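You operate a simulated robot arm through the tools that you are given. There is no shell and no other tool.

Carry out the task below with a simulated two-armed robot. There is one attempt and no reset: what you move stays moved.

TASK
Put the yellow tape roll on the lower shelf of the packing bench. Take the red cube light and leave it on top of the silver light bar. Put the slim carton marked "clips" from the top of the work bench on the green tile and the slim carton labelled "fuses" on the clear end of the packing bench. Put one of the battery lights from the top of the work bench on the start of the roller track. Put one of the lens tubes from the top of the work bench on the blue mat in the lens trunk. Any order will do. Set down upright: red cube light, slim carton, lens tube.

The check looks at the end state, three seconds after you hand in, the way a careful person would. Anything else that was tipped, shoved, dropped, spilled or broken makes it a failure.

THE ROBOT
Two 7-joint arms with two-finger parallel grippers on one trunk, on a base that moves. Base frame: it is fixed to the floor where the robot stands at the start and does not move with it; the origin is under the middle of the robot, x ahead of it, y to its left, z up. Lengths are in m, angles in rad, forces in N, time in s.
The left shoulder is at the start at [0.07, 0.13, 1.162], the right one opposite. With the tool pointing down near the work surface each hand reaches from about 0.22 to 0.52 m from the robot's upright axis, wherever it stands, measured 20 degrees to its own side. Places, roughly: battery light [3.5, 1.25, 1]; blue mat in the lens trunk [3.3, -1.7, 0.5]; clear end of the packing bench [1, 5.3, 0.9]; green tile (18x18x3 cm) [2.2, 2.2, 0.9]; lens tube [3, 1.75, 1]; lower shelf of the packing bench [1, 5.3, 0.2]; red cube light [2.75, 2.5, 1]; silver light bar (8x55x7 cm) [4, 3.4, 0.6]; slim carton [2.5, 2.25, 1]; start of the roller track [-0.2, 3.7, 0.9]; yellow tape roll (7x7x3 cm) [2.3, 2.9, 0.9]. Payload 1.57 kg a hand.
Tool frame (each hand has its own): the origin (TCP) lies between the finger pads and is the grasp point; the fingertips stand 0.03 m ahead of it; z points along the fingers, y is the line along which they close. The gripper opens to 0.08 m. The fingers are 0.017 m wide and 0.012 m thick; the gripper's body (0.04 by 0.082 m) begins 0.08 m behind the TCP.
Orientation is that of the tool frame in the base frame, as a unit quaternion [x, y, z, w]. With the fingers straight down and closing along the base's y, the tool's x points along the base's -x, its y along +y and its z along -z.

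THE INTERFACE
- The arms move only by the tool servo_tool. It takes "left_steps", "right_steps" or both (then of equal length, played together; a hand with none holds still); each is one flat list of numbers, 7 for each row, row after row: the shift along the tool's x, y, z in units of 50 mm (1.0 is 50 mm), then the turn, a rotation vector about the tool's x, y, z in units of 4 degrees (1.0 is 4 degrees), then the gripper command, from -1 (shut) to 1 (fully open), values between in proportion. In form: [dx, dy, dz, wx, wy, wz, hand, dx, dy, dz, wx, wy, wz, hand, ...]. A call has 1 to 20 rows; each row shifts and turns the commanded pose from where the row before left it, along the tool's axes as they then stand. A call with a number of a shift or a turn outside -1 to 1 is refused whole. Each row takes 0.2 s and may step no farther than 0.05 m and 0.15 rad from the row before; otherwise, or with a gripper value out of range, the whole call is refused. A pose out of reach is approached as far as the arm can. The call stops where the force on the tool passes 40 N (or 10 N more than at its start, if that is more) or the arm is blocked; 0.2 s more then pass. The fingers move at their own pace (about 0.108 m/s each) and stop on an object; they squeeze with about 41 N. The grip force told is the motor's: it shows also when the fingers shut on nothing. Time passes only in rows, and 0.2 s behind the last, so rows that do not move let the fingers close. The reply holds the time, the measured pose of the TCP, the force on the tool along the base axes, the opening and the grip force, in the units named above and with some noise, with the torque about the TCP (base axes, N m) and any sound that the robot's microphone picked up, and new pictures: "pictures" is both (left out), scene, wrist or none (wrist: the cameras of the hands that moved).
- Cameras (640 x 400 px; columns grow to the right, rows downward): "scene" is now at [0.1362, -0.0014, 1.3835]; the picture's right is [-0.03, -1.00, 0.00], its down [-0.64, 0.02, -0.77] and it looks along [0.77, -0.02, -0.64] (base axes); focal length 255 px, centre (320, 200). "left" rides on the left gripper at [0.072, 0.007, -0.122] in its tool frame; the picture's right is [-0.09, 1.00, 0.00], its down [-0.84, -0.08, -0.54] and it looks along [-0.54, -0.05, 0.84] (tool axes); focal length 238 px, centre (320, 200). "right" rides on the right gripper at [0.072, -0.007, -0.122] in its tool frame; the picture's right is [0.09, 1.00, 0.00], its down [-0.84, 0.08, -0.54] and it looks along [-0.54, 0.05, 0.84] (tool axes); focal length 238 px, centre (320, 200). There is no depth. A picture from a camera that has moved, and an enlarged one, comes with that camera's place and axes in the base frame and with its lens.
- raise_lower(by): slides the trunk up (or, below 0, down) by that many m; the arms and the scene camera ride with it, the base frame stays. It gives what a move gives, with no picture.
- steer(legs): drives the robot by 1 to 6 legs, each [ahead, left, turn to the left] in m, m and rad, along the robot's own axes; the way and the turn of a leg run together, so that a leg with both is an arc; at most 1.5 m and 3.142 rad a leg. The arms and the cameras ride along, it lands a little off, and it stops where it bumps. It gives what a move gives, and a new picture of the scene camera.
- turn_head(pan, tilt): turns the head with the scene camera to pan (to the left, within 1.501 rad either way) and tilt (down, from -0.506 to 1.204), counted from straight ahead of the robot. It gives what a move gives, and a new picture of the scene camera.
- zoom(camera, box): a new picture of the part [left, top, right, bottom] of that camera's present view, enlarged. The clock stands still meanwhile.
- job_done(): hands the job in; it is judged then, once.

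Nothing tells you exact positions but the pictures and the camera data. Unless the task says otherwise, let go and move clear before handing in.

The tools are called by a JSON object that holds its "op" and its "data". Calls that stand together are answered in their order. servo_tool: Moves the arms, as the interface text tells. Its arguments: {"type":"object","properties":{"left_steps":{"type":"array"},"right_steps":{"type":"array"},"pictures":{"type":"string","enum":["both","scene","wrist","none"]}},"required":[]} The other tools are called the same way: raise_lower (by) moves the trunk up or down; steer (legs) drives the base; turn_head (pan, tilt) turns the head that bears the scene camera; zoom (camera, box) takes an enlarged picture of a part of a camera's view; job_done () hands the job in.

At the start:

```text
clock: 0.0
left_position: [0.3857, 0.1561, 1.1133]
left_ee_rot: [-0.001, 1.0, 0.0, 0.001]
left_force: [0.4, -0.4, 0.0]
left_moment: [-0.01, 0.0, -0.01]
left_width: 0.08
left_grip_force: 0.1
right_position: [0.3124, -0.0989, 1.0986]
right_ee_rot: [0.0, 1.0, 0.001, 0.0]
right_force: [-0.4, 0.0, -0.9]
right_moment: [0.02, 0.02, 0.0]
right_width: 0.0802
right_grip_force: 0.1
trunk travel left (down, up): [-0.8, 0.14]
robot x, y, heading: [-0.0017, 0.0014, -0.002]
head pan, tilt (commanded): [-0.024, 0.698]
```

scene: 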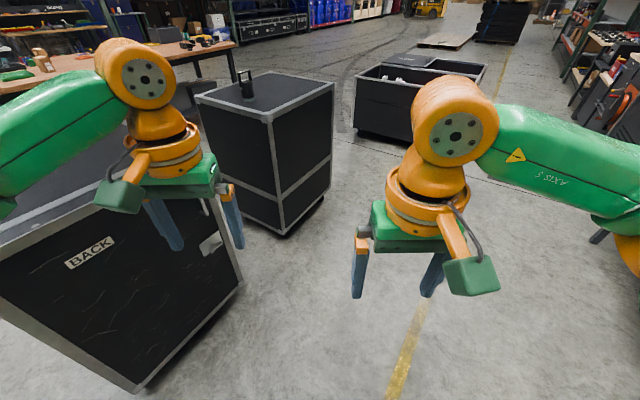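
right: 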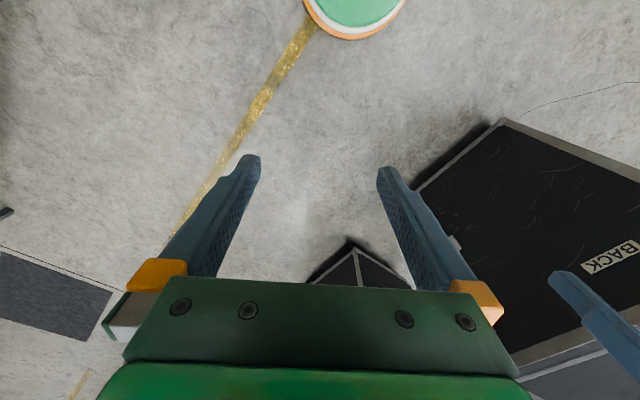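
left: 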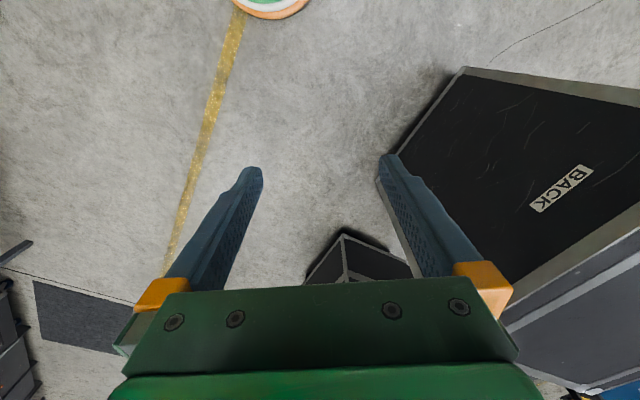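

I see a workshop with black cases ahead and a work bench to the front-left. I'll look around with the head before driving.

{"op": "turn_head", "data": {"pan": 0.7, "tilt": 0.35}}

{"op": "turn_head", "data": {"pan": 1.45, "tilt": 0.35}}

{"op": "turn_head", "data": {"pan": -0.5, "tilt": 0.35}}

{"op": "turn_head", "data": {"pan": 0.0, "tilt": 0.2}}

```text
clock: 1.1
left_position: [0.3865, 0.1567, 1.1133]
left_ee_rot: [-0.001, 1.0, 0.0, 0.0]
left_force: [1.0, -0.2, 0.0]
left_moment: [0.01, 0.02, 0.02]
left_width: 0.08
left_grip_force: 0.0
right_position: [0.3136, -0.1001, 1.0997]
right_ee_rot: [0.001, 1.0, 0.001, 0.001]
right_force: [1.2, -0.4, 0.4]
right_moment: [0.0, 0.03, -0.03]
right_width: 0.08
right_grip_force: 0.0
trunk travel left (down, up): [-0.8, 0.14]
robot x, y, heading: [0.0007, -0.0003, -0.001]
head pan, tilt (commanded): [0.7, 0.351]
camera scene: at [0.1224, 0.0605, 1.4147], right [0.64, -0.77, 0.0], down [-0.26, -0.22, -0.94], along [0.72, 0.6, -0.34], focal length 255 px, centre (320, 200)
```

scene: 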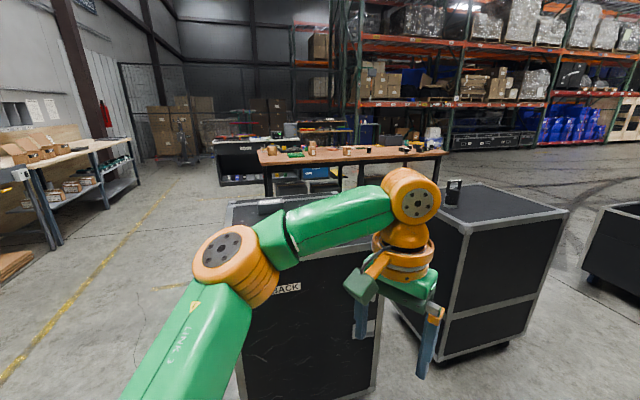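

```text
clock: 2.2
left_position: [0.3866, 0.1548, 1.1141]
left_ee_rot: [-0.001, 1.0, -0.001, 0.001]
left_force: [-0.5, 0.2, -0.4]
left_moment: [-0.01, -0.02, -0.01]
left_width: 0.0796
left_grip_force: 0.0
right_position: [0.3144, -0.1015, 1.0991]
right_ee_rot: [0.001, 1.0, 0.002, 0.001]
right_force: [0.2, 1.3, -0.9]
right_moment: [-0.02, -0.03, -0.01]
right_width: 0.0801
right_grip_force: 0.1
trunk travel left (down, up): [-0.8, 0.14]
robot x, y, heading: [-0.0012, -0.0011, -0.0]
head pan, tilt (commanded): [1.45, 0.351]
camera scene: at [0.0625, 0.0931, 1.4147], right [0.99, -0.12, 0.0], down [-0.04, -0.34, -0.94], along [0.11, 0.93, -0.34], focal length 255 px, centre (320, 200)
```

scene: 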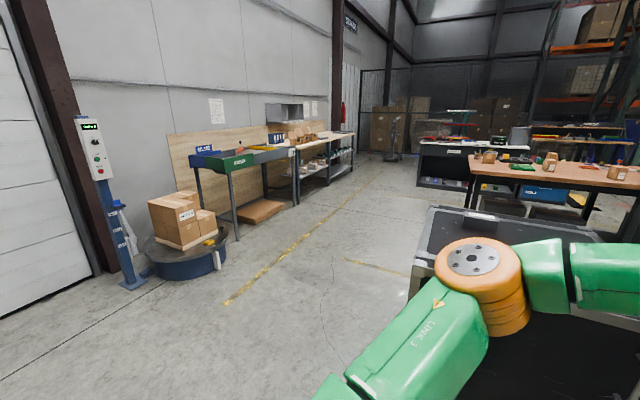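

```text
clock: 4.1
left_position: [0.386, 0.1562, 1.1138]
left_ee_rot: [-0.001, 1.0, -0.001, 0.0]
left_force: [-0.3, -0.1, 0.1]
left_moment: [0.03, 0.02, -0.01]
left_width: 0.08
left_grip_force: 0.1
right_position: [0.3128, -0.1007, 1.0995]
right_ee_rot: [0.001, 1.0, 0.001, 0.001]
right_force: [-0.7, 1.4, 1.1]
right_moment: [0.0, -0.02, 0.0]
right_width: 0.08
right_grip_force: 0.0
trunk travel left (down, up): [-0.8, 0.14]
robot x, y, heading: [-0.0025, 0.0022, 0.004]
head pan, tilt (commanded): [-0.499, 0.351]
camera scene: at [0.1329, -0.0438, 1.4147], right [-0.48, -0.88, 0.0], down [-0.3, 0.16, -0.94], along [0.82, -0.45, -0.34], focal length 255 px, centre (320, 200)
```

scene: 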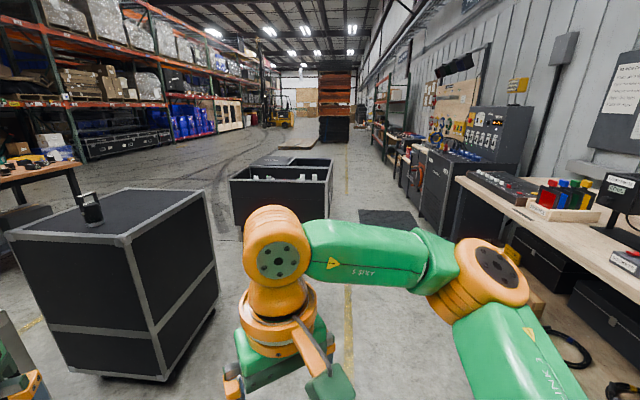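

```text
clock: 5.0
left_position: [0.3864, 0.1557, 1.1139]
left_ee_rot: [0.0, 1.0, 0.0, -0.001]
left_force: [0.3, -0.1, -0.1]
left_moment: [0.01, -0.01, 0.0]
left_width: 0.0798
left_grip_force: 0.0
right_position: [0.3125, -0.1007, 1.0989]
right_ee_rot: [0.001, 1.0, 0.001, 0.001]
right_force: [-0.4, 0.7, 0.6]
right_moment: [-0.03, 0.01, 0.01]
right_width: 0.0799
right_grip_force: 0.0
trunk travel left (down, up): [-0.8, 0.14]
robot x, y, heading: [-0.0006, -0.0019, 0.001]
head pan, tilt (commanded): [0.0, 0.201]
camera scene: at [0.1443, 0.0006, 1.4287], right [0.0, -1.0, 0.0], down [-0.2, 0.0, -0.98], along [0.98, 0.0, -0.2], focal length 255 px, centre (320, 200)
```

scene: 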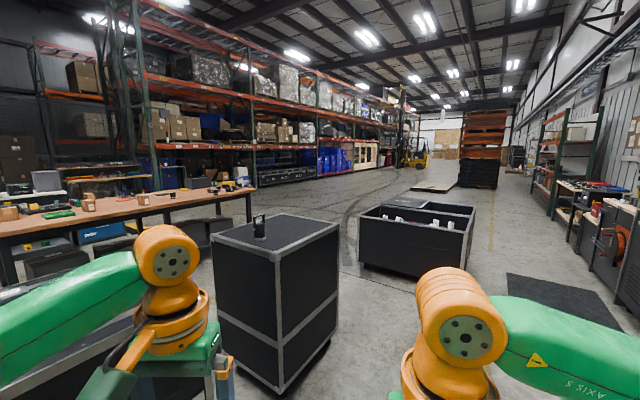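

The bench lies diagonally, front-left; I'll zoom in for its layout.

{"op": "turn_head", "data": {"pan": 0.6, "tilt": 0.2}}

{"op": "zoom", "data": {"camera": "scene", "box": [160, 100, 480, 300]}}

{"op": "zoom", "data": {"camera": "scene", "box": [230, 150, 390, 250]}}

{"op": "zoom", "data": {"camera": "scene", "box": [340, 150, 500, 250]}}

```text
clock: 6.0
left_position: [0.3859, 0.1562, 1.1145]
left_ee_rot: [-0.001, 1.0, 0.0, 0.0]
left_force: [-0.4, 1.1, -0.5]
left_moment: [-0.03, 0.0, 0.01]
left_width: 0.08
left_grip_force: 0.2
right_position: [0.3119, -0.1, 1.1004]
right_ee_rot: [0.002, 1.0, 0.002, 0.001]
right_force: [-0.2, -0.3, -0.3]
right_moment: [-0.02, 0.05, -0.01]
right_width: 0.0799
right_grip_force: 0.1
trunk travel left (down, up): [-0.8, 0.14]
robot x, y, heading: [0.0013, 0.0007, -0.0]
head pan, tilt (commanded): [0.6, 0.201]
camera scene: at [0.1281, 0.0532, 1.4287], right [0.56, -0.83, 0.0], down [-0.16, -0.11, -0.98], along [0.81, 0.55, -0.2], focal length 255 px, centre (320, 200)
```

scene: 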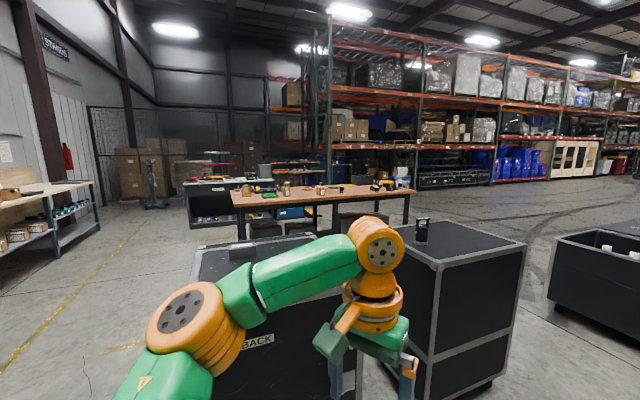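

```text
2.00 times, centred on (320, 200) of scene
camera zoom: at [0.1281, 0.0532, 1.4287], right [0.56, -0.83, 0.0], down [-0.16, -0.11, -0.98], along [0.81, 0.55, -0.2], focal length 510 px, centre (320, 200)
```

zoom: 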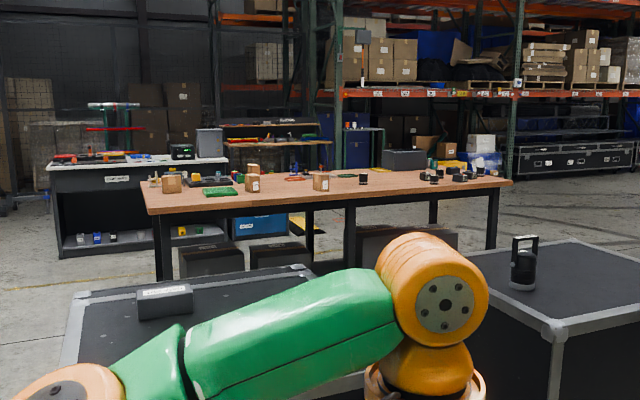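

```text
4.00 times, centred on (310, 200) of scene
camera zoom: at [0.1281, 0.0532, 1.4287], right [0.56, -0.83, 0.0], down [-0.16, -0.11, -0.98], along [0.81, 0.55, -0.2], focal length 1019 px, centre (360, 200)
```

zoom: 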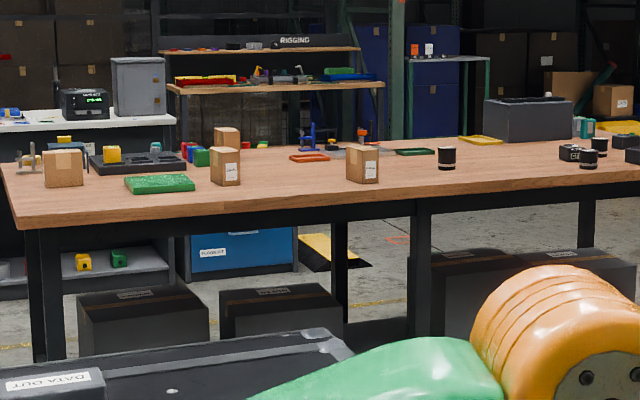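

```text
4.00 times, centred on (420, 200) of scene
camera zoom: at [0.1281, 0.0532, 1.4287], right [0.56, -0.83, 0.0], down [-0.16, -0.11, -0.98], along [0.81, 0.55, -0.2], focal length 1019 px, centre (-80, 200)
```

zoom: 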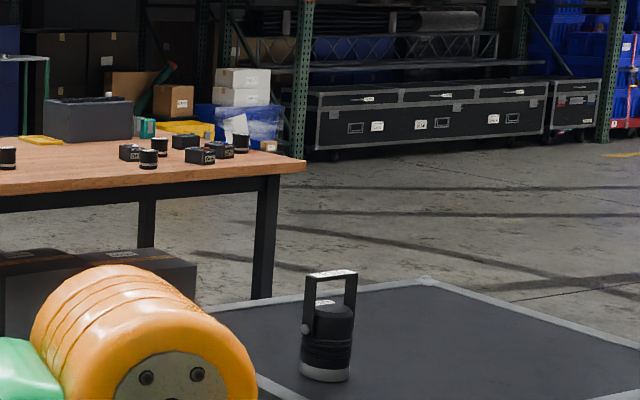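

The work bench runs diagonally from about (1.7, 2.1) to (3.6, 0.9), with two black cases between me and it. I'll drive round the left of the near case to the bench's left end and look from there.

{"op": "steer", "data": {"legs": [[-0.1, 0, 0], [0, 1.4, 0], [0.4, 1.0, 0]]}}

{"op": "turn_head", "data": {"pan": 0.0, "tilt": 0.35}}

{"op": "turn_head", "data": {"pan": 1.2, "tilt": 0.35}}

```text
clock: 18.8
left_position: [0.666, 2.5484, 1.114]
left_ee_rot: [-0.003, 1.0, 0.0, 0.0]
left_force: [-1.1, 0.2, 0.2]
left_moment: [0.03, -0.02, 0.02]
left_width: 0.08
left_grip_force: 0.0
right_position: [0.5931, 2.2907, 1.0995]
right_ee_rot: [-0.001, 1.0, 0.001, 0.001]
right_force: [0.1, 0.3, -0.5]
right_moment: [-0.03, -0.01, 0.04]
right_width: 0.08
right_grip_force: 0.1
trunk travel left (down, up): [-0.8, 0.14]
robot x, y, heading: [0.2813, 2.3897, 0.007]
head pan, tilt (commanded): [0.6, 0.201]
camera scene: at [0.4075, 2.4445, 1.4288], right [0.57, -0.82, 0.0], down [-0.16, -0.11, -0.98], along [0.81, 0.56, -0.2], focal length 255 px, centre (320, 200)
```

scene: 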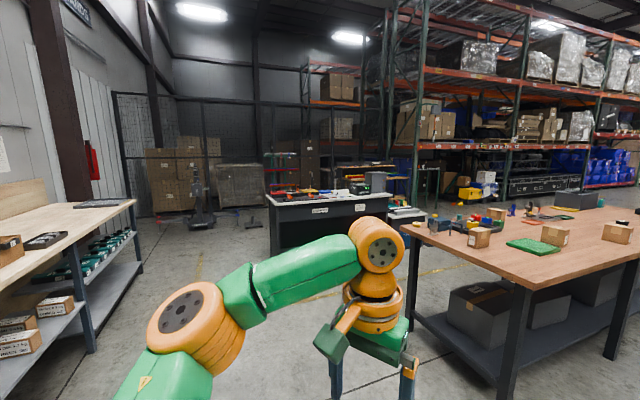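

```text
clock: 19.8
left_position: [0.6663, 2.548, 1.1134]
left_ee_rot: [-0.003, 1.0, -0.001, 0.0]
left_force: [0.3, -0.9, 0.6]
left_moment: [-0.02, 0.0, 0.0]
left_width: 0.08
left_grip_force: 0.0
right_position: [0.5936, 2.2919, 1.098]
right_ee_rot: [-0.001, 1.0, 0.001, 0.001]
right_force: [0.3, 0.3, 0.8]
right_moment: [-0.02, -0.02, -0.01]
right_width: 0.0801
right_grip_force: 0.1
trunk travel left (down, up): [-0.8, 0.14]
robot x, y, heading: [0.2813, 2.3893, 0.003]
head pan, tilt (commanded): [0.0, 0.351]
camera scene: at [0.4242, 2.3928, 1.4147], right [0.0, -1.0, 0.0], down [-0.34, 0.0, -0.94], along [0.94, 0.0, -0.34], focal length 255 px, centre (320, 200)
```

scene: 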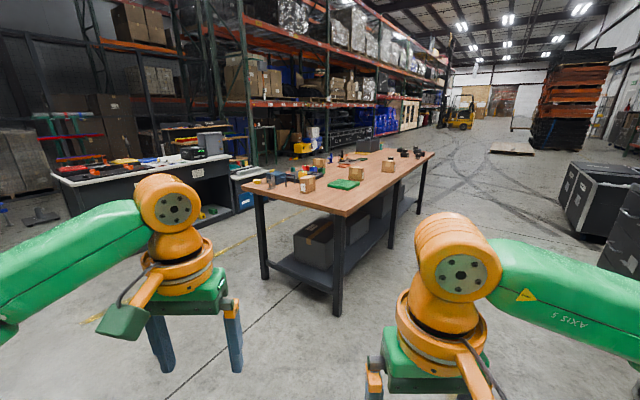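

```text
clock: 21.2
left_position: [0.6648, 2.5489, 1.1129]
left_ee_rot: [-0.003, 1.0, 0.0, 0.0]
left_force: [0.1, 0.3, -0.2]
left_moment: [0.0, 0.01, 0.03]
left_width: 0.0801
left_grip_force: 0.0
right_position: [0.5939, 2.2932, 1.0994]
right_ee_rot: [-0.001, 1.0, 0.001, 0.001]
right_force: [-0.5, -0.3, -0.2]
right_moment: [0.03, 0.01, -0.03]
right_width: 0.08
right_grip_force: 0.1
trunk travel left (down, up): [-0.8, 0.14]
robot x, y, heading: [0.2764, 2.3897, 0.006]
head pan, tilt (commanded): [1.201, 0.351]
camera scene: at [0.3646, 2.4792, 1.4147], right [0.93, -0.36, 0.0], down [-0.12, -0.32, -0.94], along [0.34, 0.88, -0.34], focal length 255 px, centre (320, 200)
```

scene: 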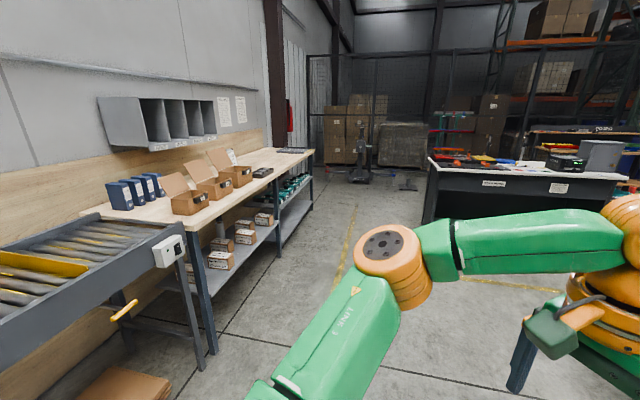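

The bench's near corner is at about (1.7, 2.3), its left corner at about (2.2, 3.0). I'll zoom on the items.

{"op": "turn_head", "data": {"pan": -0.05, "tilt": 0.3}}

{"op": "zoom", "data": {"camera": "scene", "box": [230, 110, 390, 210]}}

{"op": "zoom", "data": {"camera": "scene", "box": [240, 120, 340, 182]}}

{"op": "zoom", "data": {"camera": "scene", "box": [330, 100, 440, 169]}}

```text
clock: 22.6
left_position: [0.6661, 2.5486, 1.1138]
left_ee_rot: [-0.002, 1.0, -0.001, -0.001]
left_force: [0.2, -0.6, -0.3]
left_moment: [-0.05, -0.03, 0.01]
left_width: 0.0803
left_grip_force: 0.1
right_position: [0.5928, 2.2923, 1.0985]
right_ee_rot: [-0.001, 1.0, 0.001, 0.001]
right_force: [-0.6, 0.3, 0.0]
right_moment: [0.0, -0.01, 0.0]
right_width: 0.08
right_grip_force: 0.1
trunk travel left (down, up): [-0.8, 0.14]
robot x, y, heading: [0.2814, 2.3938, 0.002]
head pan, tilt (commanded): [-0.051, 0.3]
camera scene: at [0.4245, 2.3881, 1.4194], right [-0.05, -1.0, 0.0], down [-0.3, 0.01, -0.96], along [0.95, -0.04, -0.3], focal length 255 px, centre (320, 200)
```

scene: 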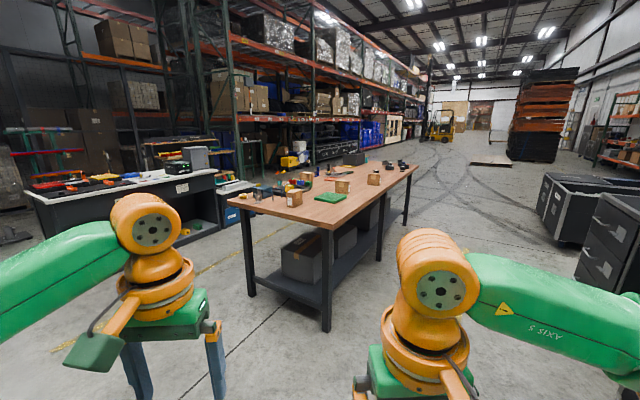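

```text
4.00 times, centred on (310, 160) of scene
camera zoom: at [0.4245, 2.3881, 1.4194], right [-0.05, -1.0, 0.0], down [-0.3, 0.01, -0.96], along [0.95, -0.04, -0.3], focal length 1019 px, centre (360, 360)
```

zoom: 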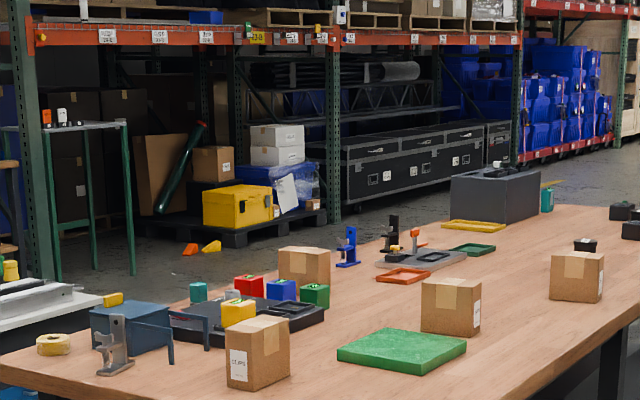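

```text
6.40 times, centred on (290, 151) of scene
camera zoom: at [0.4245, 2.3881, 1.4194], right [-0.05, -1.0, 0.0], down [-0.3, 0.01, -0.96], along [0.95, -0.04, -0.3], focal length 1631 px, centre (512, 514)
```

zoom: 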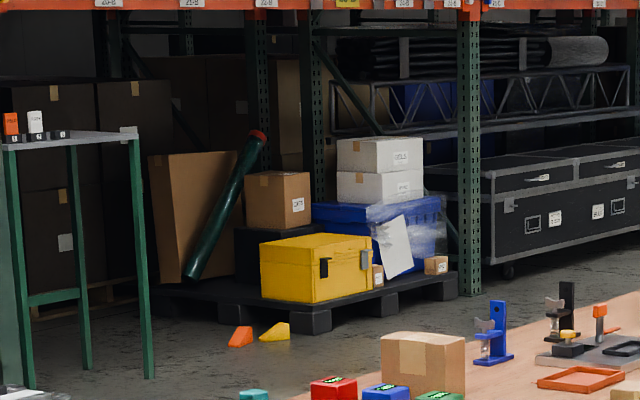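

```text
5.80 times, centred on (385, 134) of scene
camera zoom: at [0.4245, 2.3881, 1.4194], right [-0.05, -1.0, 0.0], down [-0.3, 0.01, -0.96], along [0.95, -0.04, -0.3], focal length 1477 px, centre (-57, 580)
```

zoom: 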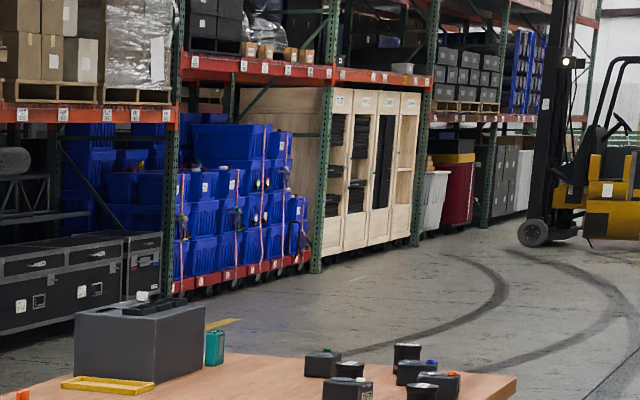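

{"op": "zoom", "data": {"camera": "scene", "box": [236, 170, 316, 220]}}

{"op": "zoom", "data": {"camera": "scene", "box": [300, 165, 380, 215]}}

{"op": "turn_head", "data": {"pan": 0.35, "tilt": 0.2}}

```text
8.00 times, centred on (276, 195) of scene
camera zoom: at [0.4245, 2.3881, 1.4194], right [-0.05, -1.0, 0.0], down [-0.3, 0.01, -0.96], along [0.95, -0.04, -0.3], focal length 2039 px, centre (672, 240)
```

zoom: 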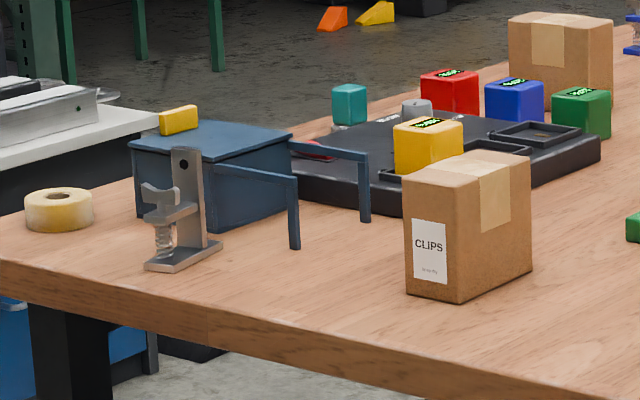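

```text
8.00 times, centred on (340, 190) of scene
camera zoom: at [0.4245, 2.3881, 1.4194], right [-0.05, -1.0, 0.0], down [-0.3, 0.01, -0.96], along [0.95, -0.04, -0.3], focal length 2039 px, centre (160, 280)
```

zoom: 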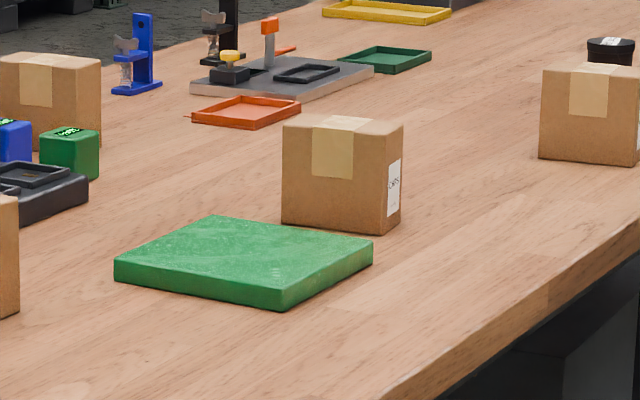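

```text
clock: 23.5
left_position: [0.6659, 2.5484, 1.1142]
left_ee_rot: [-0.003, 1.0, 0.0, 0.0]
left_force: [-0.1, -0.1, 0.0]
left_moment: [0.01, 0.01, -0.01]
left_width: 0.08
left_grip_force: 0.0
right_position: [0.5936, 2.2928, 1.0992]
right_ee_rot: [-0.001, 1.0, 0.001, 0.0]
right_force: [-0.1, -0.3, -0.1]
right_moment: [0.03, 0.02, 0.04]
right_width: 0.08
right_grip_force: 0.1
trunk travel left (down, up): [-0.8, 0.14]
robot x, y, heading: [0.2777, 2.3925, 0.0]
head pan, tilt (commanded): [0.351, 0.201]
camera scene: at [0.4186, 2.4245, 1.4287], right [0.35, -0.94, 0.0], down [-0.19, -0.07, -0.98], along [0.92, 0.34, -0.2], focal length 255 px, centre (320, 200)
```

scene: 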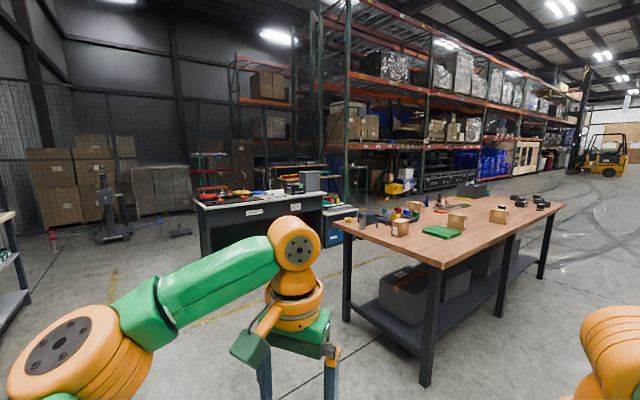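

The near carton reads "CLIPS"; the cube tray, tape and light bar are all visible. I'll look down to gauge the base's footprint.

{"op": "turn_head", "data": {"pan": 0.0, "tilt": 1.2}}

{"op": "turn_head", "data": {"pan": 1.2, "tilt": 1.1}}

{"op": "turn_head", "data": {"pan": 0.1, "tilt": 0.4}}

```text
clock: 24.8
left_position: [0.6661, 2.5493, 1.1133]
left_ee_rot: [-0.003, 1.0, 0.0, 0.001]
left_force: [-0.4, -0.6, -0.7]
left_moment: [0.03, 0.01, 0.0]
left_width: 0.0801
left_grip_force: 0.1
right_position: [0.5937, 2.2933, 1.0988]
right_ee_rot: [0.0, 1.0, 0.001, 0.001]
right_force: [-1.3, -0.6, -0.5]
right_moment: [-0.02, -0.03, -0.01]
right_width: 0.08
right_grip_force: 0.1
trunk travel left (down, up): [-0.8, 0.14]
robot x, y, heading: [0.2812, 2.3926, 0.001]
head pan, tilt (commanded): [0.0, 1.201]
camera scene: at [0.3872, 2.3925, 1.3474], right [0.0, -1.0, 0.0], down [-0.93, 0.0, -0.36], along [0.36, 0.0, -0.93], focal length 255 px, centre (320, 200)
```

scene: 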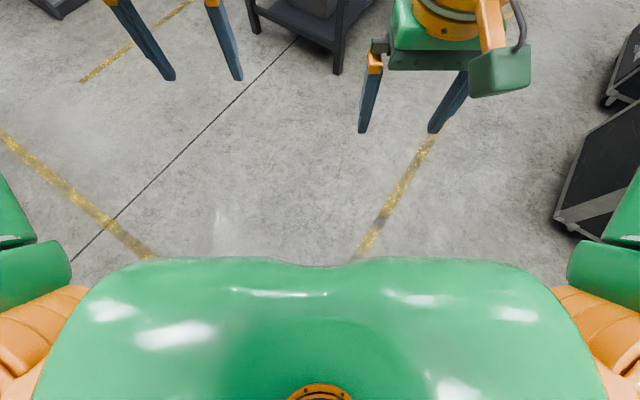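

```text
clock: 26.2
left_position: [0.6665, 2.5486, 1.1136]
left_ee_rot: [-0.002, 1.0, 0.0, 0.0]
left_force: [0.1, -0.2, -0.4]
left_moment: [0.01, 0.03, -0.03]
left_width: 0.0799
left_grip_force: 0.1
right_position: [0.5927, 2.2918, 1.0988]
right_ee_rot: [-0.001, 1.0, 0.002, 0.001]
right_force: [0.0, 0.0, -0.5]
right_moment: [0.0, -0.01, 0.0]
right_width: 0.0799
right_grip_force: 0.0
trunk travel left (down, up): [-0.8, 0.14]
robot x, y, heading: [0.2789, 2.3927, 0.003]
head pan, tilt (commanded): [1.201, 1.1]
camera scene: at [0.3539, 2.4512, 1.3533], right [0.93, -0.36, 0.0], down [-0.32, -0.83, -0.45], along [0.16, 0.42, -0.89], focal length 255 px, centre (320, 200)
```

scene: 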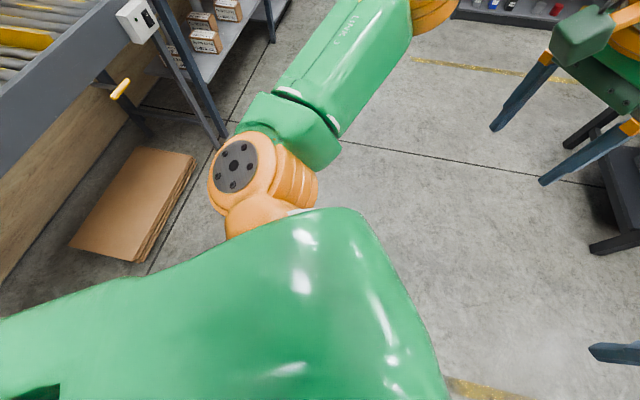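

```text
clock: 27.5
left_position: [0.6659, 2.548, 1.1131]
left_ee_rot: [-0.003, 1.0, -0.001, 0.001]
left_force: [0.0, 0.2, -0.3]
left_moment: [-0.06, 0.02, 0.01]
left_width: 0.0799
left_grip_force: 0.0
right_position: [0.5932, 2.2923, 1.0992]
right_ee_rot: [0.0, 1.0, 0.001, 0.001]
right_force: [-0.4, -0.3, 0.1]
right_moment: [0.01, 0.04, 0.02]
right_width: 0.0799
right_grip_force: 0.1
trunk travel left (down, up): [-0.8, 0.14]
robot x, y, heading: [0.2808, 2.3904, 0.002]
head pan, tilt (commanded): [0.099, 0.4]
camera scene: at [0.4233, 2.402, 1.4101], right [0.1, -0.99, 0.0], down [-0.39, -0.04, -0.92], along [0.92, 0.1, -0.39], focal length 255 px, centre (320, 200)
```

scene: 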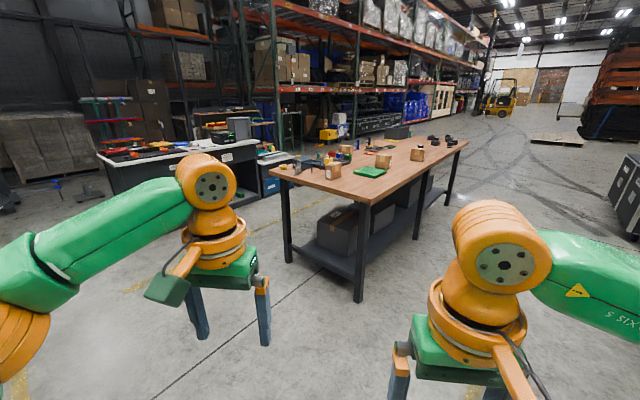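

The base reaches less than about 0.29 m ahead of the axis. I'll test how far the left arm reaches in free air, first tool-down and then slanted.

{"op": "servo_tool", "data": {"left_steps": [-1, 0, 0, 0, 0, 0, 1, -1, 0, 0, 0, 0, 0, 1, -1, 0, 0, 0, 0, 0, 1, -1, 0, 0, 0, 0, 0, 1, -1, 0, 0, 0, 0, 0, 1, -1, 0, 0, 0, 0, 0, 1], "pictures": "none"}}

```text
clock: 28.9
left_position: [0.7465, 2.5575, 1.0958]
left_ee_rot: [-0.003, 1.0, -0.001, 0.0]
left_force: [0.1, 0.1, 0.6]
left_moment: [0.0, -0.03, -0.02]
left_width: 0.0801
left_grip_force: 0.1
left hand out of reach, approached as far as the arm can: row 2, 3, 4, 5, 6
right_position: [0.5929, 2.2936, 1.0991]
right_ee_rot: [-0.001, 1.0, 0.001, 0.001]
right_force: [0.0, 0.5, -0.1]
right_moment: [-0.02, 0.02, -0.07]
right_width: 0.0799
right_grip_force: 0.2
trunk travel left (down, up): [-0.8, 0.14]
robot x, y, heading: [0.2797, 2.3946, 0.001]
head pan, tilt (commanded): [0.099, 0.4]
```

{"op": "servo_tool", "data": {"left_steps": [0, 0, 0, 0, -1, 0, 1, 0, 0, 0, 0, -1, 0, 1, 0, 0, 0, 0, -1, 0, 1, 0, 0, 0, 0, -1, 0, 1, 0, 0, 0, 0, -1, 0, 1, 0, 0, 0, 0, -1, 0, 1, 0, 0, 0, 0, -1, 0, 1, 0, 0, 0, 0, -1, 0, 1, 0, 0, 0, 0, -1, 0, 1, 0, 0, 0, 0, -1, 0, 1, 0, 0, 0, 0, -1, 0, 1], "pictures": "none"}}

```text
clock: 31.3
left_position: [0.8932, 2.5518, 1.1505]
left_ee_rot: [-0.002, 0.927, 0.001, 0.374]
left_force: [-0.3, 0.8, -0.8]
left_moment: [0.0, 0.01, 0.0]
left_width: 0.0798
left_grip_force: 0.1
left hand out of reach, approached as far as the arm can: row 1, 2, 3, 4, 5, 6, 7, 8, 9, 10, 11
right_position: [0.5947, 2.2928, 1.0984]
right_ee_rot: [-0.001, 1.0, 0.001, 0.001]
right_force: [0.0, 0.0, -0.7]
right_moment: [-0.01, 0.01, 0.01]
right_width: 0.0799
right_grip_force: 0.1
trunk travel left (down, up): [-0.8, 0.14]
robot x, y, heading: [0.2804, 2.3915, 0.002]
head pan, tilt (commanded): [0.099, 0.4]
```

Slanting 44° reaches about 0.61 m ahead of the axis, tool-down about 0.47–0.52 m. I'll restore the arm and drive towards the bench's left end.

{"op": "servo_tool", "data": {"left_steps": [0, 0, 0, 0, 1, 0, 1, 0, 0, 0, 0, 1, 0, 1, 0, 0, 0, 0, 1, 0, 1, 0, 0, 0, 0, 1, 0, 1, 0, 0, 0, 0, 1, 0, 1, 0, 0, 0, 0, 1, 0, 1, 0, 0, 0, 0, 1, 0, 1, 0, 0, 0, 0, 1, 0, 1, 0, 0, 0, 0, 1, 0, 1, 0, 0, 0, 0, 1, 0, 1, 0, 0, 0, 0, 1, 0, 1, 1, 0, 0, 0, 0, 0, 1, 1, 0, 0, 0, 0, 0, 1, 1, 0, 0, 0, 0, 0, 1, 1, 0, 0, 0, 0, 0, 1, 1, 0, 0, 0, 0, 0, 1, 1, 0, 0, 0, 0, 0, 1], "pictures": "none"}}

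{"op": "raise_lower", "data": {"by": 0.1}}

{"op": "steer", "data": {"legs": [[0.9, 0.7, 0], [0, 0, -0.62]]}}

{"op": "turn_head", "data": {"pan": 0.0, "tilt": 0.6}}

```text
clock: 34.9
left_position: [0.7315, 2.5869, 1.13]
left_ee_rot: [-0.002, 1.0, -0.001, 0.0]
left_force: [-0.6, 0.5, 0.5]
left_moment: [0.0, 0.0, 0.0]
left_width: 0.08
left_grip_force: 0.1
left hand out of reach, approached as far as the arm can: row 1, 2, 3, 4, 5, 6, 7, 8, 9, 10, 11, 12, 13, 14, 15, 16, 17
right_position: [0.5931, 2.291, 1.0993]
right_ee_rot: [-0.001, 1.0, 0.001, 0.001]
right_force: [-0.2, 0.1, 0.2]
right_moment: [0.0, 0.03, 0.04]
right_width: 0.0799
right_grip_force: 0.1
trunk travel left (down, up): [-0.8, 0.14]
robot x, y, heading: [0.2789, 2.3925, 0.005]
head pan, tilt (commanded): [0.099, 0.4]
```

```text
clock: 36.2
left_position: [0.7305, 2.5869, 1.2307]
left_ee_rot: [-0.002, 1.0, 0.001, 0.0]
left_force: [0.4, 0.3, 0.2]
left_moment: [-0.02, 0.0, -0.02]
left_width: 0.0802
left_grip_force: 0.0
right_position: [0.5927, 2.2918, 1.199]
right_ee_rot: [0.0, 1.0, 0.001, 0.001]
right_force: [-0.5, -0.2, 0.3]
right_moment: [0.05, 0.0, 0.03]
right_width: 0.0799
right_grip_force: 0.1
trunk travel left (down, up): [-0.9, 0.04]
robot x, y, heading: [0.2787, 2.3916, 0.003]
head pan, tilt (commanded): [0.099, 0.4]
```

```text
clock: 43.7
left_position: [1.647, 2.9742, 1.2292]
left_ee_rot: [0.306, 0.952, -0.001, 0.0]
left_force: [-0.2, 0.2, -0.7]
left_moment: [0.01, -0.01, -0.02]
left_width: 0.0799
left_grip_force: 0.1
right_position: [1.361, 2.8178, 1.1998]
right_ee_rot: [0.309, 0.951, 0.0, 0.001]
right_force: [0.1, 0.1, -0.4]
right_moment: [0.01, -0.01, -0.01]
right_width: 0.0803
right_grip_force: 0.1
trunk travel left (down, up): [-0.9, 0.04]
robot x, y, heading: [1.1651, 3.0846, -0.63]
head pan, tilt (commanded): [0.099, 0.4]
camera scene: at [1.2887, 3.0067, 1.5101], right [-0.5, -0.86, 0.0], down [-0.34, 0.2, -0.92], along [0.8, -0.46, -0.39], focal length 255 px, centre (320, 200)
```

scene: 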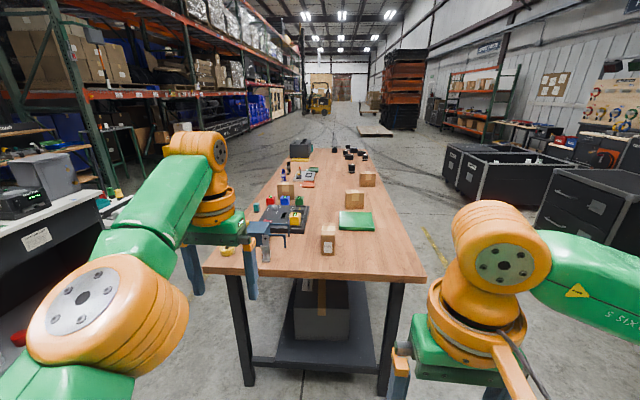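

```text
clock: 44.4
left_position: [1.6455, 2.9743, 1.23]
left_ee_rot: [0.308, 0.951, 0.0, 0.0]
left_force: [-0.5, 0.2, -1.2]
left_moment: [-0.01, 0.01, -0.01]
left_width: 0.0799
left_grip_force: 0.1
right_position: [1.3606, 2.8172, 1.199]
right_ee_rot: [0.309, 0.951, 0.0, 0.001]
right_force: [-0.3, 0.2, 0.0]
right_moment: [0.0, 0.01, 0.01]
right_width: 0.0799
right_grip_force: 0.0
trunk travel left (down, up): [-0.9, 0.04]
robot x, y, heading: [1.1639, 3.0783, -0.631]
head pan, tilt (commanded): [0.0, 0.6]
camera scene: at [1.2797, 3.0008, 1.492], right [-0.59, -0.81, 0.0], down [-0.46, 0.33, -0.83], along [0.67, -0.48, -0.56], focal length 255 px, centre (320, 200)
```

scene: 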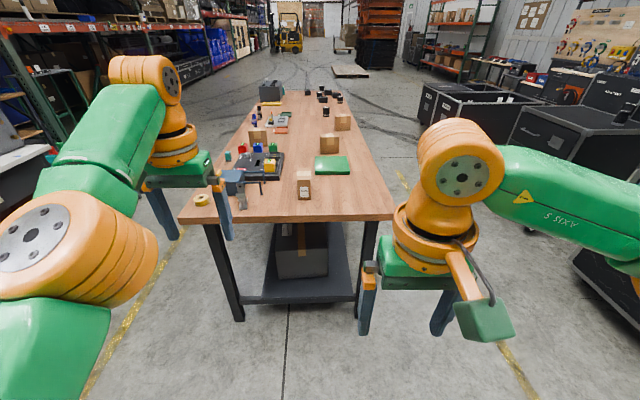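

The left end of the bench is straight ahead, with its long axis at about -32°. I'll zoom to measure items and read the labels.

{"op": "zoom", "data": {"camera": "scene", "box": [170, 130, 330, 230]}}

{"op": "zoom", "data": {"camera": "scene", "box": [240, 70, 400, 170]}}

{"op": "zoom", "data": {"camera": "scene", "box": [280, 130, 440, 230]}}

```text
4.00 times, centred on (250, 180) of scene
camera zoom: at [1.2797, 3.0008, 1.492], right [-0.59, -0.81, 0.0], down [-0.46, 0.33, -0.83], along [0.67, -0.48, -0.56], focal length 1019 px, centre (600, 280)
```

zoom: 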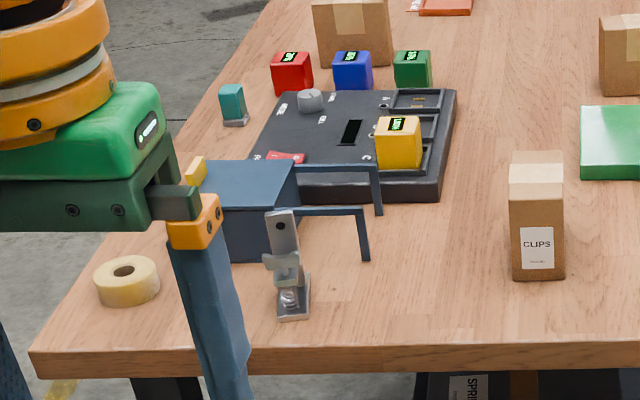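

```text
4.00 times, centred on (320, 120) of scene
camera zoom: at [1.2797, 3.0008, 1.492], right [-0.59, -0.81, 0.0], down [-0.46, 0.33, -0.83], along [0.67, -0.48, -0.56], focal length 1019 px, centre (320, 520)
```

zoom: 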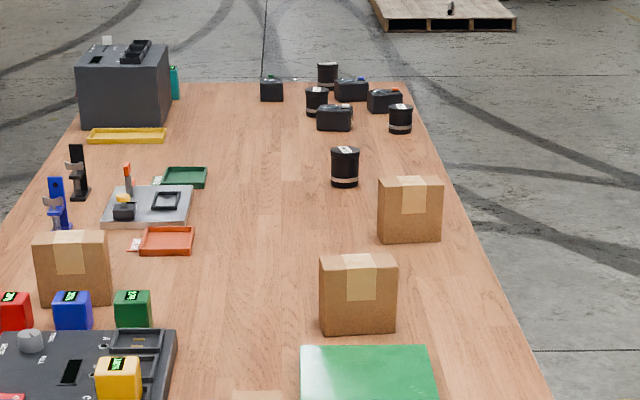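

```text
4.00 times, centred on (360, 180) of scene
camera zoom: at [1.2797, 3.0008, 1.492], right [-0.59, -0.81, 0.0], down [-0.46, 0.33, -0.83], along [0.67, -0.48, -0.56], focal length 1019 px, centre (160, 280)
```

zoom: 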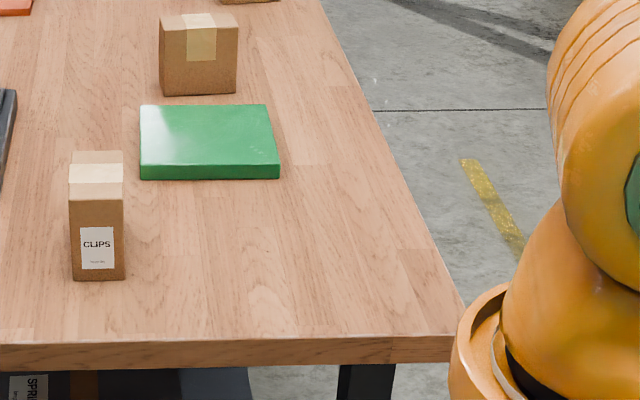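

The tape sits at about (2.31, 2.88), CLIPS at (2.11, 2.48), the tile at (2.24, 2.22) and the red cube at (2.69, 2.54). I'll drive up to the bench's left end so that the left hand can take the tape and the right hand CLIPS.

{"op": "steer", "data": {"legs": [[0.4, 0.275, 0.04]]}}

{"op": "turn_head", "data": {"pan": 0.0, "tilt": 0.9}}

```text
clock: 47.3
left_position: [2.1372, 3.002, 1.2308]
left_ee_rot: [0.282, 0.959, -0.001, 0.001]
left_force: [0.6, 0.1, 0.4]
left_moment: [0.0, 0.01, -0.01]
left_width: 0.0802
left_grip_force: 0.1
right_position: [1.8605, 2.8312, 1.1985]
right_ee_rot: [0.286, 0.958, 0.001, 0.003]
right_force: [-0.1, 0.2, -0.5]
right_moment: [-0.02, -0.03, 0.0]
right_width: 0.0798
right_grip_force: 0.0
trunk travel left (down, up): [-0.9, 0.04]
robot x, y, heading: [1.6535, 3.0855, -0.572]
head pan, tilt (commanded): [0.0, 0.6]
camera scene: at [1.769, 3.0104, 1.4921], right [-0.55, -0.84, 0.0], down [-0.47, 0.31, -0.83], along [0.69, -0.45, -0.56], focal length 255 px, centre (320, 200)
```

scene: 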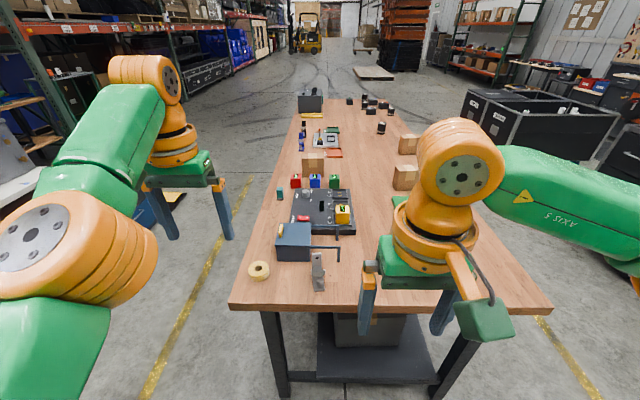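

```text
clock: 48.1
left_position: [2.1389, 3.0035, 1.2296]
left_ee_rot: [0.283, 0.959, -0.001, 0.0]
left_force: [0.2, 0.0, 0.0]
left_moment: [0.0, 0.0, 0.0]
left_width: 0.08
left_grip_force: 0.1
right_position: [1.8625, 2.8298, 1.1976]
right_ee_rot: [0.285, 0.958, 0.001, 0.001]
right_force: [0.2, 0.1, 0.6]
right_moment: [0.0, 0.01, 0.0]
right_width: 0.0798
right_grip_force: 0.0
trunk travel left (down, up): [-0.9, 0.04]
robot x, y, heading: [1.655, 3.0852, -0.572]
head pan, tilt (commanded): [0.0, 0.901]
camera scene: at [1.7609, 3.0177, 1.4672], right [-0.54, -0.84, 0.0], down [-0.66, 0.43, -0.62], along [0.52, -0.34, -0.78], focal length 255 px, centre (320, 200)
```

scene: 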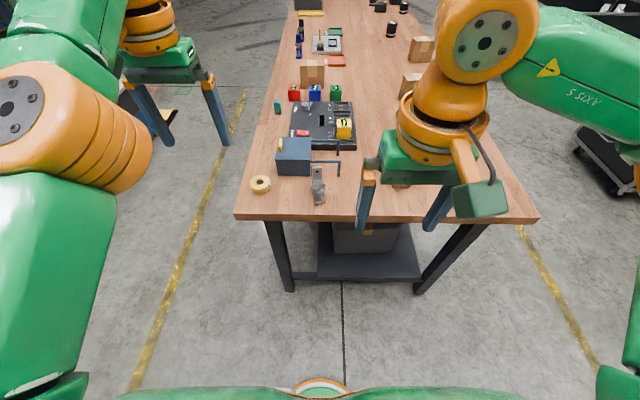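

The tape triangulates consistently to (2.312, 2.885) with the bench top at about 0.86. I'll move up to the working position at the left end.

{"op": "steer", "data": {"legs": [[0.27, -0.037, -0.018]]}}

{"op": "raise_lower", "data": {"by": -0.06}}

{"op": "servo_tool", "data": {"left_steps": [0, 0, 0, 0, 0, 0, 1], "right_steps": [0, 0, 0, 0, 0, 0, 1]}}

```text
clock: 50.0
left_position: [2.3383, 2.819, 1.2323]
left_ee_rot: [0.292, 0.957, 0.0, 0.001]
left_force: [0.3, -0.7, -0.6]
left_moment: [0.02, -0.01, 0.02]
left_width: 0.08
left_grip_force: 0.0
right_position: [2.0582, 2.651, 1.1994]
right_ee_rot: [0.294, 0.956, 0.001, 0.002]
right_force: [0.3, -0.4, 0.1]
right_moment: [-0.03, -0.01, 0.01]
right_width: 0.0799
right_grip_force: 0.1
trunk travel left (down, up): [-0.9, 0.04]
robot x, y, heading: [1.8564, 2.9078, -0.591]
head pan, tilt (commanded): [0.0, 0.901]
camera scene: at [1.9601, 2.8396, 1.4675], right [-0.56, -0.83, 0.0], down [-0.65, 0.44, -0.62], along [0.52, -0.35, -0.78], focal length 255 px, centre (320, 200)
```

scene: 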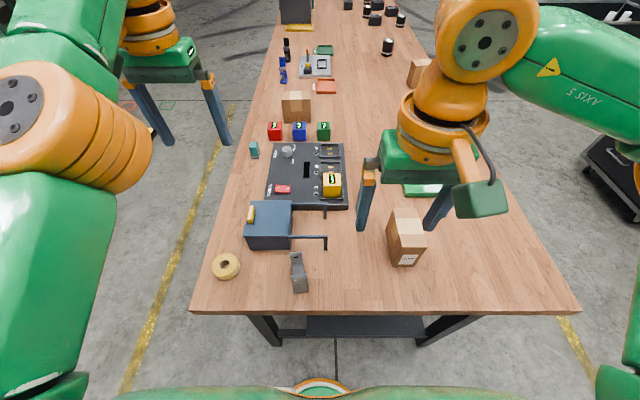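

```text
clock: 51.0
left_position: [2.3411, 2.8151, 1.1692]
left_ee_rot: [0.292, 0.956, 0.0, 0.0]
left_force: [0.3, 1.7, 0.4]
left_moment: [0.03, 0.01, -0.04]
left_width: 0.0801
left_grip_force: 0.1
right_position: [2.0618, 2.6484, 1.1389]
right_ee_rot: [0.294, 0.956, 0.0, 0.001]
right_force: [-0.5, 0.0, -0.1]
right_moment: [-0.01, 0.0, 0.02]
right_width: 0.0799
right_grip_force: 0.1
trunk travel left (down, up): [-0.84, 0.1]
robot x, y, heading: [1.8534, 2.907, -0.595]
head pan, tilt (commanded): [0.0, 0.901]
```

```text
clock: 51.4
left_position: [2.3416, 2.8154, 1.1698]
left_ee_rot: [0.291, 0.957, 0.0, 0.0]
left_force: [0.5, 0.2, -0.5]
left_moment: [0.03, -0.01, -0.02]
left_width: 0.0797
left_grip_force: 0.1
right_position: [2.0624, 2.6496, 1.1377]
right_ee_rot: [0.293, 0.956, 0.001, 0.001]
right_force: [-0.7, 0.0, -0.9]
right_moment: [-0.05, 0.0, -0.01]
right_width: 0.0799
right_grip_force: 0.2
trunk travel left (down, up): [-0.84, 0.1]
robot x, y, heading: [1.8578, 2.9063, -0.588]
head pan, tilt (commanded): [0.0, 0.901]
camera scene: at [1.9632, 2.8369, 1.4071], right [-0.56, -0.83, 0.0], down [-0.65, 0.44, -0.62], along [0.51, -0.35, -0.78], focal length 255 px, centre (320, 200)
camera right: at [1.9968, 2.6831, 1.2605], right [0.48, 0.88, 0.0], down [0.74, -0.41, 0.54], along [0.48, -0.26, -0.84], focal length 238 px, centre (320, 200)
camera left: at [2.2857, 2.8608, 1.2918], right [0.63, 0.78, 0.0], down [0.65, -0.53, 0.54], along [0.42, -0.34, -0.84], focal length 238 px, centre (320, 200)
```

scene: 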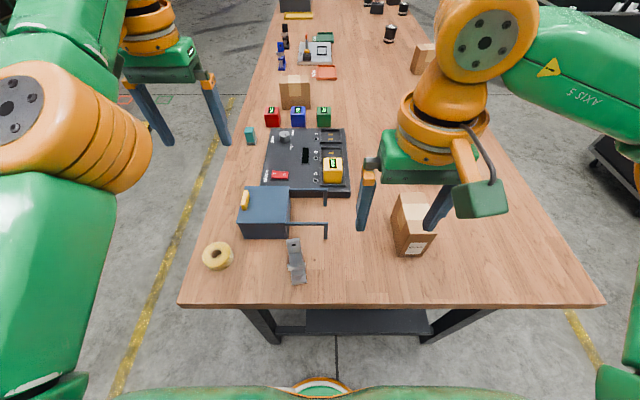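
right: 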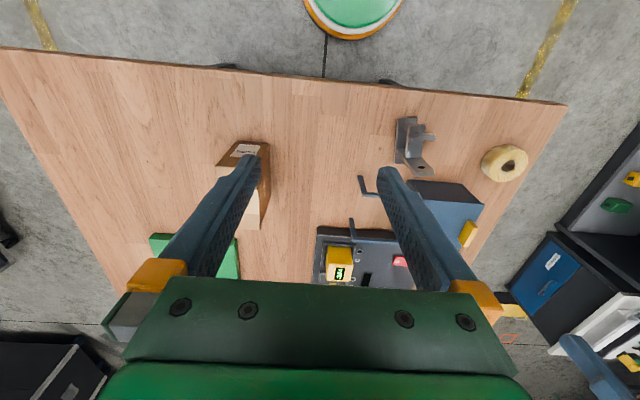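
left: 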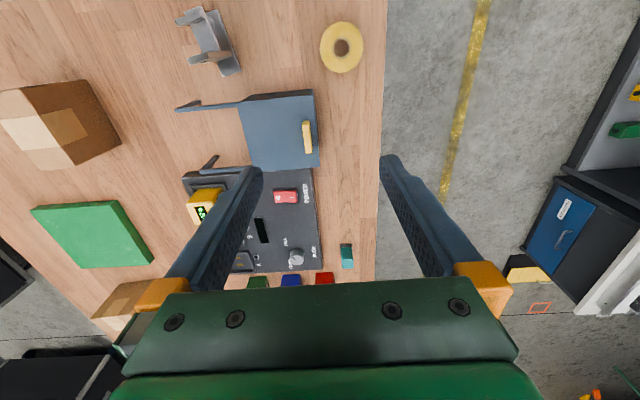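

Both hands are over the left end of the bench. I'll zoom in on the left hand's view of the tape to measure it.

{"op": "zoom", "data": {"camera": "left", "box": [260, 0, 420, 100]}}

{"op": "zoom", "data": {"camera": "right", "box": [160, 100, 320, 200]}}

```text
4.00 times, centred on (340, 50) of left
camera zoom: at [2.2857, 2.8608, 1.2918], right [0.63, 0.78, 0.0], down [0.65, -0.53, 0.54], along [0.42, -0.34, -0.84], focal length 953 px, centre (240, 800)
```

zoom: 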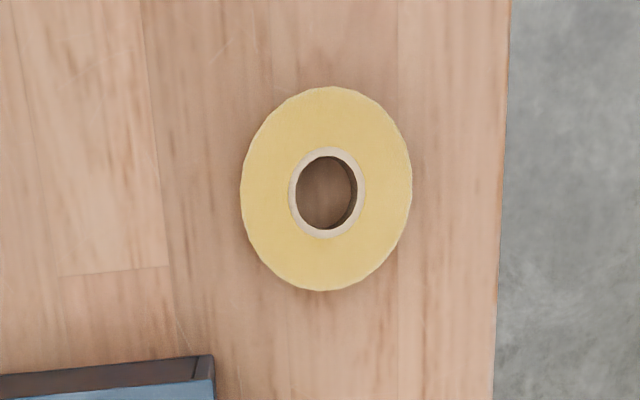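

```text
4.00 times, centred on (240, 150) of right
camera zoom: at [1.9968, 2.6831, 1.2605], right [0.48, 0.88, 0.0], down [0.74, -0.41, 0.54], along [0.48, -0.26, -0.84], focal length 953 px, centre (640, 400)
```

zoom: 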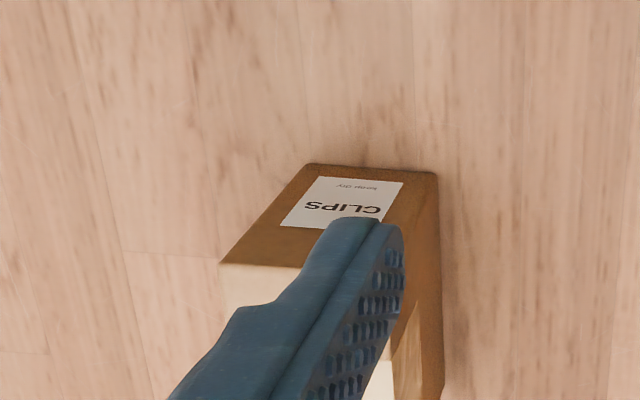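

I estimate the tape centre at about (2.306, 2.886). I'll move the left hand over it and down a bit, checking that the arm follows the commands.

{"op": "servo_tool", "data": {"left_steps": [0.35, 0.2, 0.5, 0, 0, 0, 1, 0.35, 0.2, 0.5, 0, 0, 0, 1, 0.35, 0.2, 0.5, 0, 0, 0, 1, 0.33, 0.18, 0.5, 0, 0, 0, 1], "pictures": "wrist"}}

```text
clock: 52.4
left_position: [2.3852, 2.8451, 1.0992]
left_ee_rot: [0.292, 0.956, -0.001, -0.002]
left_force: [0.2, -0.2, -0.2]
left_moment: [0.0, -0.01, 0.01]
left_width: 0.0799
left_grip_force: 0.1
left hand out of reach, approached as far as the arm can: row 1, 2, 3, 4
right_position: [2.0624, 2.6483, 1.1393]
right_ee_rot: [0.293, 0.956, 0.0, 0.001]
right_force: [-0.3, -0.4, 0.6]
right_moment: [0.02, -0.01, -0.01]
right_width: 0.0801
right_grip_force: 0.1
trunk travel left (down, up): [-0.84, 0.1]
robot x, y, heading: [1.8597, 2.9071, -0.598]
head pan, tilt (commanded): [0.0, 0.901]
camera left: at [2.3308, 2.8908, 1.2221], right [0.63, 0.78, 0.0], down [0.65, -0.53, 0.54], along [0.42, -0.34, -0.84], focal length 238 px, centre (320, 200)
```

left: 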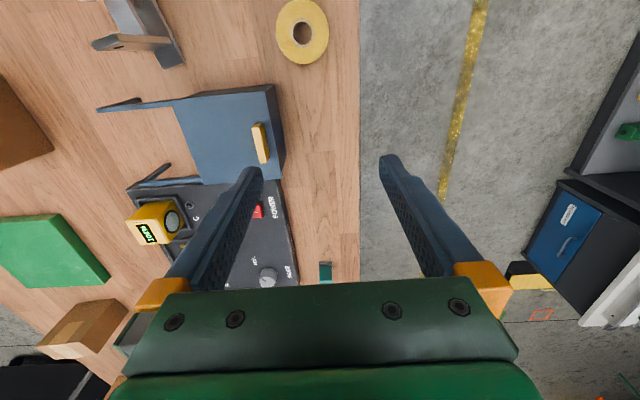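

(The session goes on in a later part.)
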